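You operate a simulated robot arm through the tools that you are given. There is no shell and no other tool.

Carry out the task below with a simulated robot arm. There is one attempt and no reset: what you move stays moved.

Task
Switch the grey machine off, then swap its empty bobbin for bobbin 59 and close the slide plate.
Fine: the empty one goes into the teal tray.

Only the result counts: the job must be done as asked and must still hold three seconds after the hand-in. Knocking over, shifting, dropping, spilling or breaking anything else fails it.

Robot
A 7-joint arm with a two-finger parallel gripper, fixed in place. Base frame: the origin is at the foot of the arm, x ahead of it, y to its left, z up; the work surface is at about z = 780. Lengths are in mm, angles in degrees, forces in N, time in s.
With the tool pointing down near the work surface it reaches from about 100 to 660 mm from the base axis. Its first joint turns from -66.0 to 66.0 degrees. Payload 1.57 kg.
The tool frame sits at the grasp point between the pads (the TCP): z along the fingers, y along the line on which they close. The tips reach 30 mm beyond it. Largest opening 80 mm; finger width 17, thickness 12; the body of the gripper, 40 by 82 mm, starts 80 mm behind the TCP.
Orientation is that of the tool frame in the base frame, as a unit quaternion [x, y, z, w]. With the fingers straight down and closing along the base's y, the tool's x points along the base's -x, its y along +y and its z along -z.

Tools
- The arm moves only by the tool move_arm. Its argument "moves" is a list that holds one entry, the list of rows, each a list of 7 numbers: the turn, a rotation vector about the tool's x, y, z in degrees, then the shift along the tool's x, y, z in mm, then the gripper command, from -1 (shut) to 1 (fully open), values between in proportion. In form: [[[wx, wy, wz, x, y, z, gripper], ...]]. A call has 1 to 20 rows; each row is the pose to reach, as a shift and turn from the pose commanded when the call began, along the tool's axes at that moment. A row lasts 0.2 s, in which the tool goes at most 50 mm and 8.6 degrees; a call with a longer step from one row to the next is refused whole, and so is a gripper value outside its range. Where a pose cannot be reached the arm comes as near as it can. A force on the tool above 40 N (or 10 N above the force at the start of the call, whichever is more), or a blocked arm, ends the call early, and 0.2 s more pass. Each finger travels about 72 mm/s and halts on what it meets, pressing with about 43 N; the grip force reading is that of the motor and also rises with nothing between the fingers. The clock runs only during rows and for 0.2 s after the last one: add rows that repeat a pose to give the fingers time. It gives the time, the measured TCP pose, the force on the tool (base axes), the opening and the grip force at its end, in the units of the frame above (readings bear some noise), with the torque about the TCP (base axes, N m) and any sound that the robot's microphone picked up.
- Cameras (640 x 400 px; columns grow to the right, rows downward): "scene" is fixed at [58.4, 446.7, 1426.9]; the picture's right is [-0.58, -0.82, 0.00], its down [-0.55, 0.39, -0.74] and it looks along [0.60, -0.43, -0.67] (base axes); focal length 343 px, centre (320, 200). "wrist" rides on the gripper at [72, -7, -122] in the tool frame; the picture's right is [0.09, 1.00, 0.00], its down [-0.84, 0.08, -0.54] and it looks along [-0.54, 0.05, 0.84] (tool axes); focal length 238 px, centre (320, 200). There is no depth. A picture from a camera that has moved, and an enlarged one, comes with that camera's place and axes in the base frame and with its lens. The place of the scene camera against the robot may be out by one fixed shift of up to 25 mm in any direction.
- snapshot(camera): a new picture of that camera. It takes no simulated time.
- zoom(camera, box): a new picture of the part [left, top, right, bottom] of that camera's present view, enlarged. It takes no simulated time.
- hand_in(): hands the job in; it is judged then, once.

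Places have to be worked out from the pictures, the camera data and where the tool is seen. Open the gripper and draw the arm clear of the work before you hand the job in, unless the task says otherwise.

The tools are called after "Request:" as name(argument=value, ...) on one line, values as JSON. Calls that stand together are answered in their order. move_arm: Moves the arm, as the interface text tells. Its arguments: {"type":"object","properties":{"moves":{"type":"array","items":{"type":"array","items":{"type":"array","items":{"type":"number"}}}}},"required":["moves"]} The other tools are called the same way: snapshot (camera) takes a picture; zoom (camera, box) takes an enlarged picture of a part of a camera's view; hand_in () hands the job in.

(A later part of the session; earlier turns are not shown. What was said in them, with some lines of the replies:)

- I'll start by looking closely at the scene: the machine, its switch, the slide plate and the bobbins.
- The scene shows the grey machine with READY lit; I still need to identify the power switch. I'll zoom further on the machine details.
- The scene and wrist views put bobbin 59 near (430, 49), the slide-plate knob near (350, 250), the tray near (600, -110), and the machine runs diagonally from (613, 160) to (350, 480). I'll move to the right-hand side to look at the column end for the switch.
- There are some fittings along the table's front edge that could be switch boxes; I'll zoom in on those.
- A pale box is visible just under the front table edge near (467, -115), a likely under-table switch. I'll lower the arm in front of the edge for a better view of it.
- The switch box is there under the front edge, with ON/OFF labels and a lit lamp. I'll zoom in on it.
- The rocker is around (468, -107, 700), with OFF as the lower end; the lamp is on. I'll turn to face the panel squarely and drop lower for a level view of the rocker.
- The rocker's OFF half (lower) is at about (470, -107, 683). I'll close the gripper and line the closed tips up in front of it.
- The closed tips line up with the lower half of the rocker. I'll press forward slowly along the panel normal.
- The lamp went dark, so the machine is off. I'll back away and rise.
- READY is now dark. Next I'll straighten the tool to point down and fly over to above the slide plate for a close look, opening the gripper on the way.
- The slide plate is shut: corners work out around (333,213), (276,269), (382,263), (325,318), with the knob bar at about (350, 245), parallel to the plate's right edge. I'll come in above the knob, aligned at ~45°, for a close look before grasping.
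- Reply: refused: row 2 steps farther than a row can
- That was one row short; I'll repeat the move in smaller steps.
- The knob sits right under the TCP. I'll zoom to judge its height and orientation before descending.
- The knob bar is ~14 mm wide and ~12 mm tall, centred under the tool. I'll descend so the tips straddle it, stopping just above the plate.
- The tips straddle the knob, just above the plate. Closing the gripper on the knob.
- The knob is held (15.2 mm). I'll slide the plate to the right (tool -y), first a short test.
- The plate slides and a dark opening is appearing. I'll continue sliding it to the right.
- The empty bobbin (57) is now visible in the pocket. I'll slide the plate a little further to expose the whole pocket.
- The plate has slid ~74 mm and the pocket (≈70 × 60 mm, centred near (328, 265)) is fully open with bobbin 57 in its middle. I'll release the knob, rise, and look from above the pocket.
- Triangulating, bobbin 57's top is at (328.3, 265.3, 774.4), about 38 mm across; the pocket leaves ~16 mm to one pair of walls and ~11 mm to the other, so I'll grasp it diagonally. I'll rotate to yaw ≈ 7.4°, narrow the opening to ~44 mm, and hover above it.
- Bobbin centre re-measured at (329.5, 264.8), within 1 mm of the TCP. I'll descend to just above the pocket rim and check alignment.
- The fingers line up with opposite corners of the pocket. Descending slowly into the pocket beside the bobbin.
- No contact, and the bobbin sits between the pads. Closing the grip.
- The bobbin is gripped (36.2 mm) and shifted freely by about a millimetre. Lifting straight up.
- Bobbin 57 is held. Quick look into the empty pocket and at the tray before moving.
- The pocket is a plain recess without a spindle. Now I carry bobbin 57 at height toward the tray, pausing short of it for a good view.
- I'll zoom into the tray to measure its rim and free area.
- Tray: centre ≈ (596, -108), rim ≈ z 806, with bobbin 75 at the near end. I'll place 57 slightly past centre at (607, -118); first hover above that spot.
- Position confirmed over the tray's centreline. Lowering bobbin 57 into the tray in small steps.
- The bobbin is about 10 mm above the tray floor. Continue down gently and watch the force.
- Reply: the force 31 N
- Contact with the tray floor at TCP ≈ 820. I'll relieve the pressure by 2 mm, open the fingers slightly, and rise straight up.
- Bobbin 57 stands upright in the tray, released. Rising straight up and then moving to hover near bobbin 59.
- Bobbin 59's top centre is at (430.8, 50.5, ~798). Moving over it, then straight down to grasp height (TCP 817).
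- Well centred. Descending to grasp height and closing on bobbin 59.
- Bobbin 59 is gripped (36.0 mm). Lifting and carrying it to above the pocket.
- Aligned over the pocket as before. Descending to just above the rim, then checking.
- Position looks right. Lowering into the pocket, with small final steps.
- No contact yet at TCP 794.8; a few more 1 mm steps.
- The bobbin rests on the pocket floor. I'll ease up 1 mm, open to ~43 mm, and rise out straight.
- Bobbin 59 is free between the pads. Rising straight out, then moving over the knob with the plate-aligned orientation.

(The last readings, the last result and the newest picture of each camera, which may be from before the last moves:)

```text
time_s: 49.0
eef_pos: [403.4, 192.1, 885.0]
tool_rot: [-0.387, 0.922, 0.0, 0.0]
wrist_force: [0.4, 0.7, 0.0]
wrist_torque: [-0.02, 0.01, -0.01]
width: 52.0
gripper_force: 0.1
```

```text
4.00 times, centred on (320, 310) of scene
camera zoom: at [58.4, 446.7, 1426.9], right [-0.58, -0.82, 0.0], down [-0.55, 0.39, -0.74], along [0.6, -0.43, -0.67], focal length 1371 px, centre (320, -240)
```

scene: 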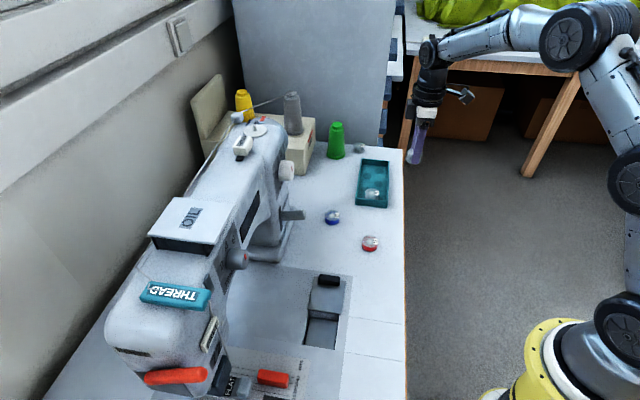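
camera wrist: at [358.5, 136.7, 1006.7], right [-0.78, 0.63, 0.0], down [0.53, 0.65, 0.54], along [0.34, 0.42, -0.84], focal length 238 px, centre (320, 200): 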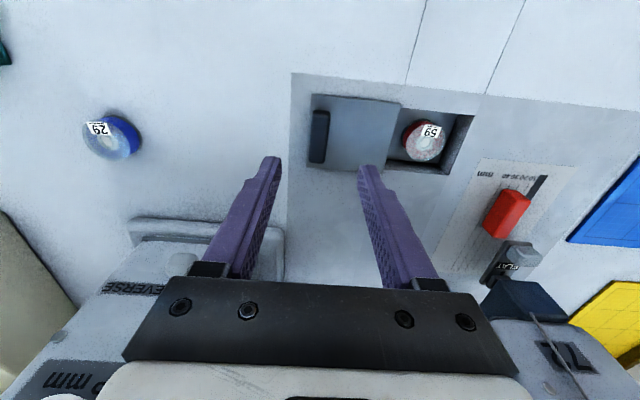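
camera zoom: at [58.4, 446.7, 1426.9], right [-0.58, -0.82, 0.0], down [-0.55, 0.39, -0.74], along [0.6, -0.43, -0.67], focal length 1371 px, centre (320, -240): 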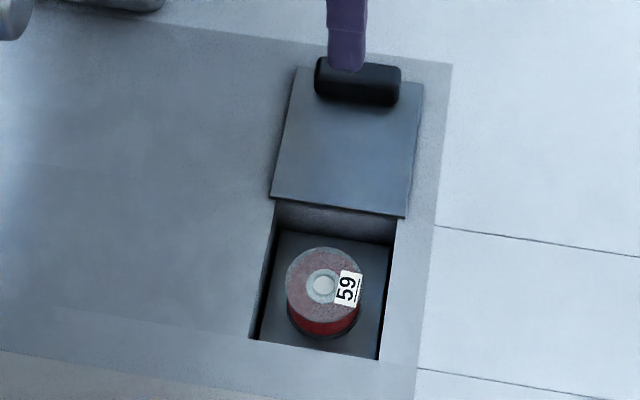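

Bobbin 59 lies flat in the pocket below rim level, and the knob is at (402, 191) as expected. Descending to grip the knob.

Request:
move_arm(moves=[[[0, 0, 0, 0, 0, 30, 0.3], [0, 0, 0, 0, 0, 55, 0.3], [0, 0, 0, 0, 0, 66, 0.3], [0, 0, 0, 0, 0, 66, -0.2], [0, 0, 0, 0, 0, 66, -0.7], [0, 0, 0, 0, 0, 66, -1], [0, 0, 0, 0, 0, 66, -1]]])

Request:
snapshot(camera="wrist")

```text
time_s: 50.6
eef_pos: [404.1, 191.2, 818.4]
tool_rot: [-0.386, 0.922, 0.0, 0.0]
wrist_force: [0.2, 1.3, -3.4]
wrist_torque: [0.18, -0.18, -0.16]
width: 15.9
gripper_force: 31.7
```

```text
taken
camera wrist: at [358.0, 136.5, 940.0], right [-0.77, 0.63, 0.0], down [0.53, 0.65, 0.54], along [0.34, 0.42, -0.84], focal length 238 px, centre (320, 200)
```

wrist: 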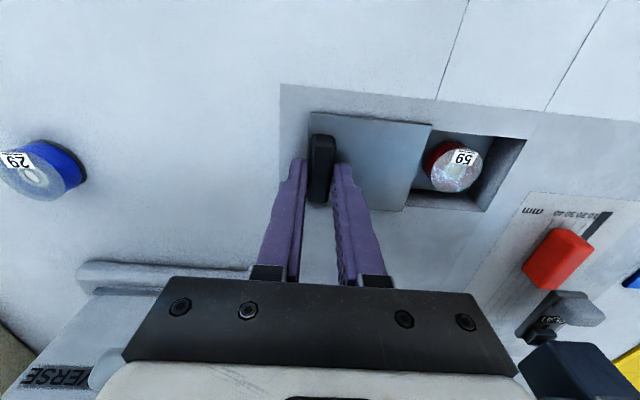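

Knob gripped (15.9 mm). Sliding the plate back toward closed (+y of the tool), about 74 mm.

Request:
move_arm(moves=[[[0, 0, 0, 0, 6, 0, -1], [0, 0, 0, 0, 12, 0, -1], [0, 0, 0, 0, 18, 0, -1], [0, 0, 0, 0, 24, 0, -1], [0, 0, 0, 0, 30, 0, -1], [0, 0, 0, 0, 36, 0, -1], [0, 0, 0, 0, 42, 0, -1], [0, 0, 0, 0, 48, 0, -1], [0, 0, 0, 0, 54, 0, -1], [0, 0, 0, 0, 60, 0, -1], [0, 0, 0, 0, 66, 0, -1], [0, 0, 0, 0, 70, 0, -1], [0, 0, 0, 0, 72, 0, -1]]])

Request:
zoom(camera="wrist", box=[270, 80, 490, 220])

```text
time_s: 53.4
eef_pos: [352.3, 241.9, 819.3]
tool_rot: [-0.386, 0.922, 0.001, 0.001]
wrist_force: [9.2, 7.3, -13.7]
wrist_torque: [0.19, -0.24, -0.17]
width: 15.6
gripper_force: 31.2
```

```text
2.86 times, centred on (380, 150) of wrist
camera zoom: at [306.9, 187.0, 940.3], right [-0.77, 0.63, 0.0], down [0.53, 0.65, 0.54], along [0.34, 0.42, -0.84], focal length 681 px, centre (149, 343)
```

zoom: 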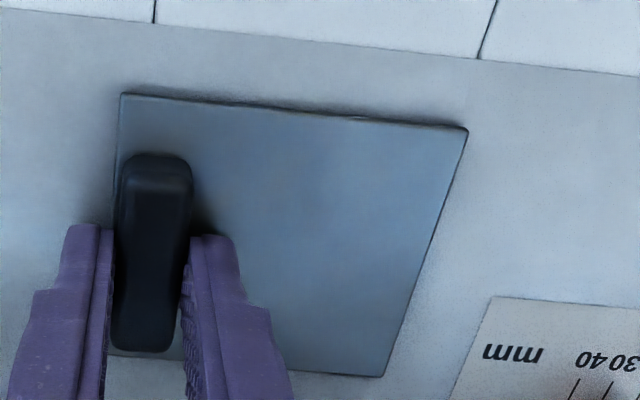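

The pocket looks covered. I'll push the last couple of millimetres to reach the stop, watching the force.

Request:
move_arm(moves=[[[0, 0, 0, 0, 1, 0, -1], [0, 0, 0, 0, 2, 0, -1], [0, 0, 0, 0, 3, 0, -1]]])

Request:
zoom(camera="wrist", box=[270, 80, 490, 220])

```text
time_s: 54.2
eef_pos: [349.1, 244.2, 817.9]
tool_rot: [-0.386, 0.923, 0.0, 0.0]
wrist_force: [13.0, 3.7, -11.5]
wrist_torque: [-0.19, 0.01, -0.19]
width: 15.5
gripper_force: 31.2
```

```text
2.86 times, centred on (380, 150) of wrist
camera zoom: at [305.3, 188.7, 940.3], right [-0.77, 0.63, 0.0], down [0.53, 0.65, 0.54], along [0.34, 0.42, -0.84], focal length 681 px, centre (149, 343)
```

zoom: 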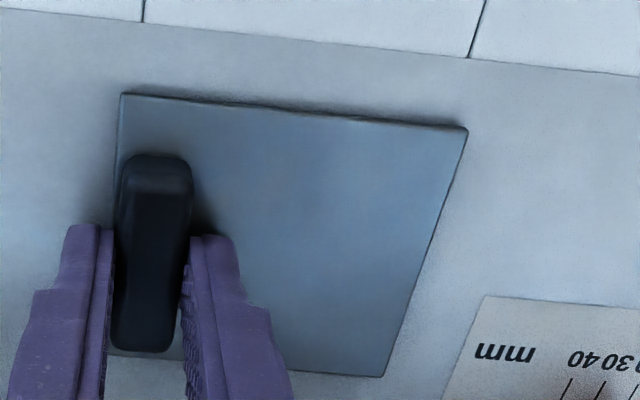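

The plate is back at its original closed position, with a small resisting force from the stop. Releasing the knob and rising.

Request:
move_arm(moves=[[[0, 0, 0, 0, 0, 0, -0.2], [0, 0, 0, 0, 0, 0, 0], [0, 0, 0, 0, 0, 0, 0], [0, 0, 0, 0, 0, -25, 0], [0, 0, 0, 0, 0, -65, 0.3], [0, 0, 0, 25, 0, -100, 0.6], [0, 0, 0, 60, 0, -125, 1], [0, 0, 0, 60, 0, -125, 1]]])

Request:
snapshot(camera="wrist")

Request:
zoom(camera="wrist", box=[240, 100, 440, 230])

Request:
snapshot(camera="scene")

```text
time_s: 56.0
eef_pos: [306.5, 201.2, 942.6]
tool_rot: [-0.386, 0.922, 0.0, 0.0]
wrist_force: [-0.2, 0.4, 0.1]
wrist_torque: [0.01, 0.01, -0.01]
width: 80.0
gripper_force: 0.0
```

```text
taken
camera wrist: at [261.7, 145.9, 1065.3], right [-0.77, 0.63, 0.0], down [0.53, 0.65, 0.54], along [0.34, 0.42, -0.84], focal length 238 px, centre (320, 200)
```

wrist: 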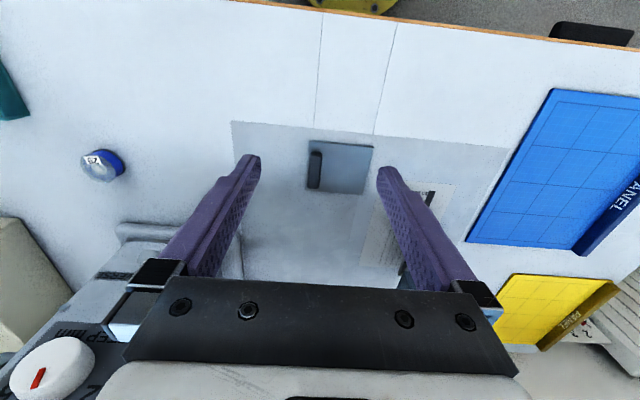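

```text
3.08 times, centred on (340, 165) of wrist
camera zoom: at [261.7, 145.9, 1065.3], right [-0.77, 0.63, 0.0], down [0.53, 0.65, 0.54], along [0.34, 0.42, -0.84], focal length 733 px, centre (258, 308)
```

zoom: 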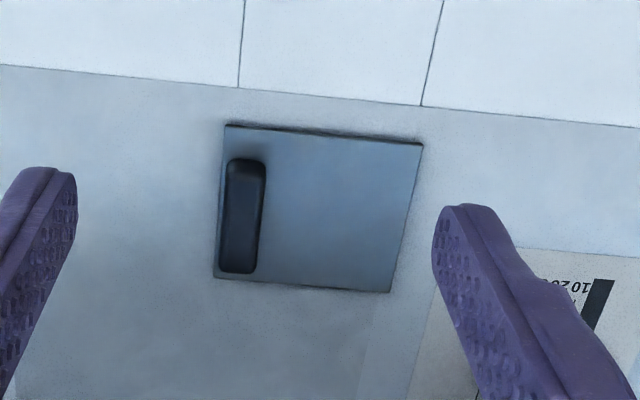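

```text
taken
```

scene: 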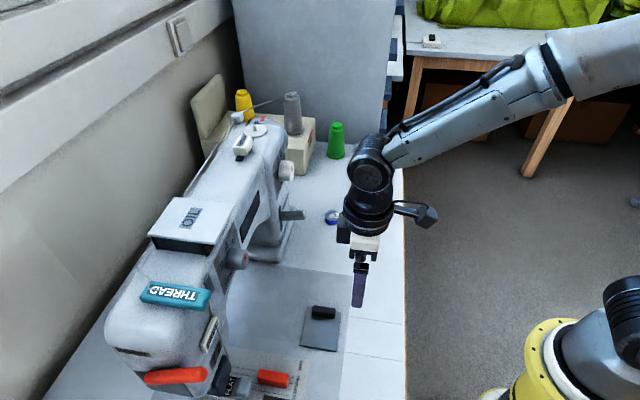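

The plate corners match the original closed position within 1 mm. I'll draw the arm back to the start area and do a final overall check.

Request:
move_arm(moves=[[[0, 0, 5, 15, -15, -30, 1], [0, 0, 11, 32, -45, -50, 1], [0, 0, 18, 50, -80, -70, 1], [0, 0, 25, 66, -115, -85, 1], [0, 0, 32, 82, -150, -95, 1], [0, 0, 39, 100, -183, -100, 1], [0, 0, 45, 100, -183, -100, 1]]])

Request:
snapshot(camera="wrist")

Request:
snapshot(camera="scene")

Request:
zoom(camera="scene", box=[320, 125, 420, 265])

Request:
zoom(camera="scene", box=[220, 180, 360, 360])

```text
time_s: 57.6
eef_pos: [367.4, 1.4, 1043.7]
tool_rot: [-0.002, 1.0, 0.0, -0.001]
wrist_force: [1.4, 0.2, 1.6]
wrist_torque: [-0.01, 0.0, 0.01]
width: 79.9
gripper_force: 0.1
```

```text
taken
camera wrist: at [296.9, -4.7, 1165.7], right [-0.1, 1.0, 0.0], down [0.84, 0.08, 0.54], along [0.54, 0.05, -0.84], focal length 238 px, centre (320, 200)
```

wrist: 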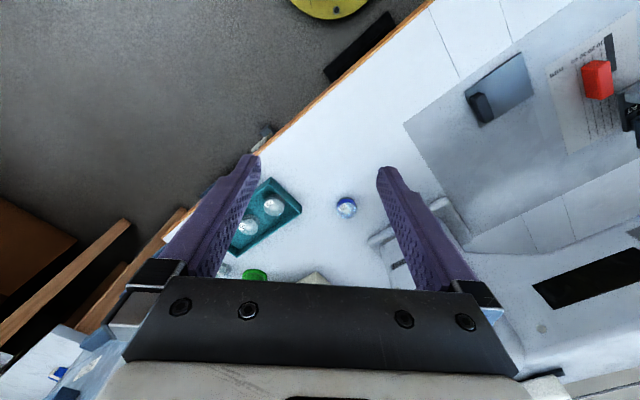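

```text
taken
```

scene: 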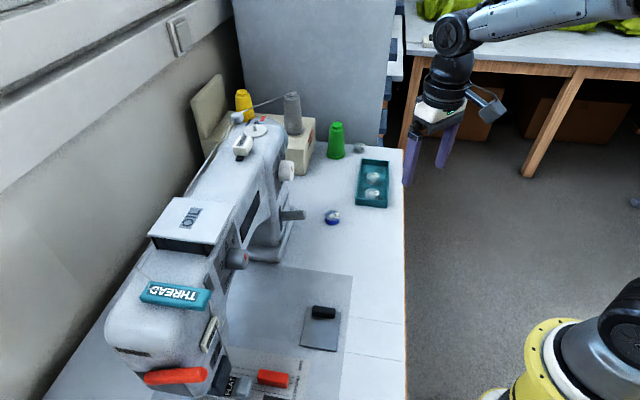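

```text
2.86 times, centred on (370, 195) of scene
camera zoom: at [58.4, 446.7, 1426.9], right [-0.58, -0.82, 0.0], down [-0.55, 0.39, -0.74], along [0.6, -0.43, -0.67], focal length 979 px, centre (177, 214)
```

zoom: 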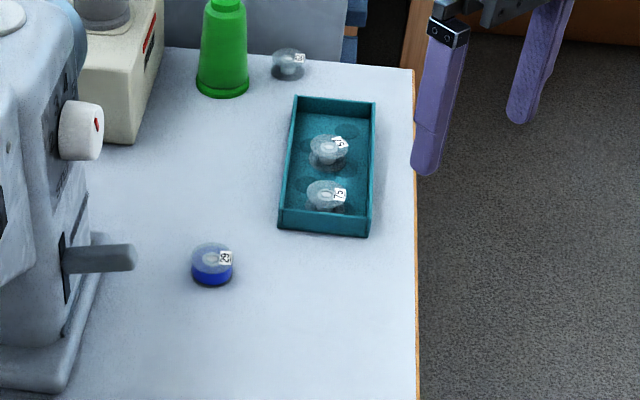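

```text
2.22 times, centred on (290, 270) of scene
camera zoom: at [58.4, 446.7, 1426.9], right [-0.58, -0.82, 0.0], down [-0.55, 0.39, -0.74], along [0.6, -0.43, -0.67], focal length 762 px, centre (387, 44)
```

zoom: 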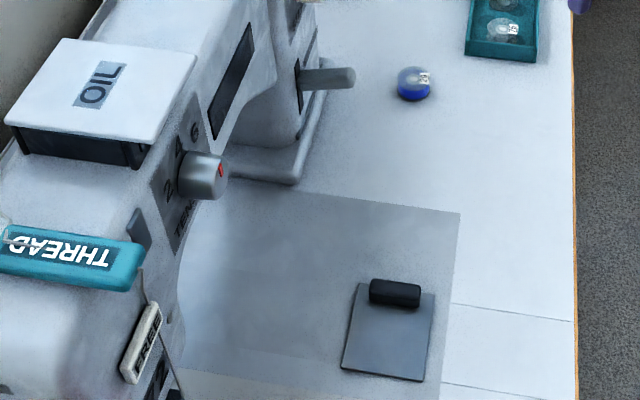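

The machine's display is dark, bobbin 57 stands in the teal tray next to 75, and bobbin 59 is in the pocket under the closed slide plate. Nothing else has moved, and the arm is clear with the gripper open, so I'm handing in.

Request:
hand_in()

```text
The job is handed in.
```

The job is done and handed in; I haven't seen the judge's verdict.

- **Machine off:** I pressed OFF on the switch box under the front edge of the table. Its lamp went out and the READY display went dark.
- **Bobbins swapped:** The empty one was number 57. It now stands upright in the teal tray next to 75. Bobbin 59 sits flat on the floor of the machine's pocket.
- **Slide plate closed:** The plate is back within about 1 mm of its original closed position.

The other bobbins, spools and machine parts look where they were at the start. The arm is back near its starting pose with the gripper open.
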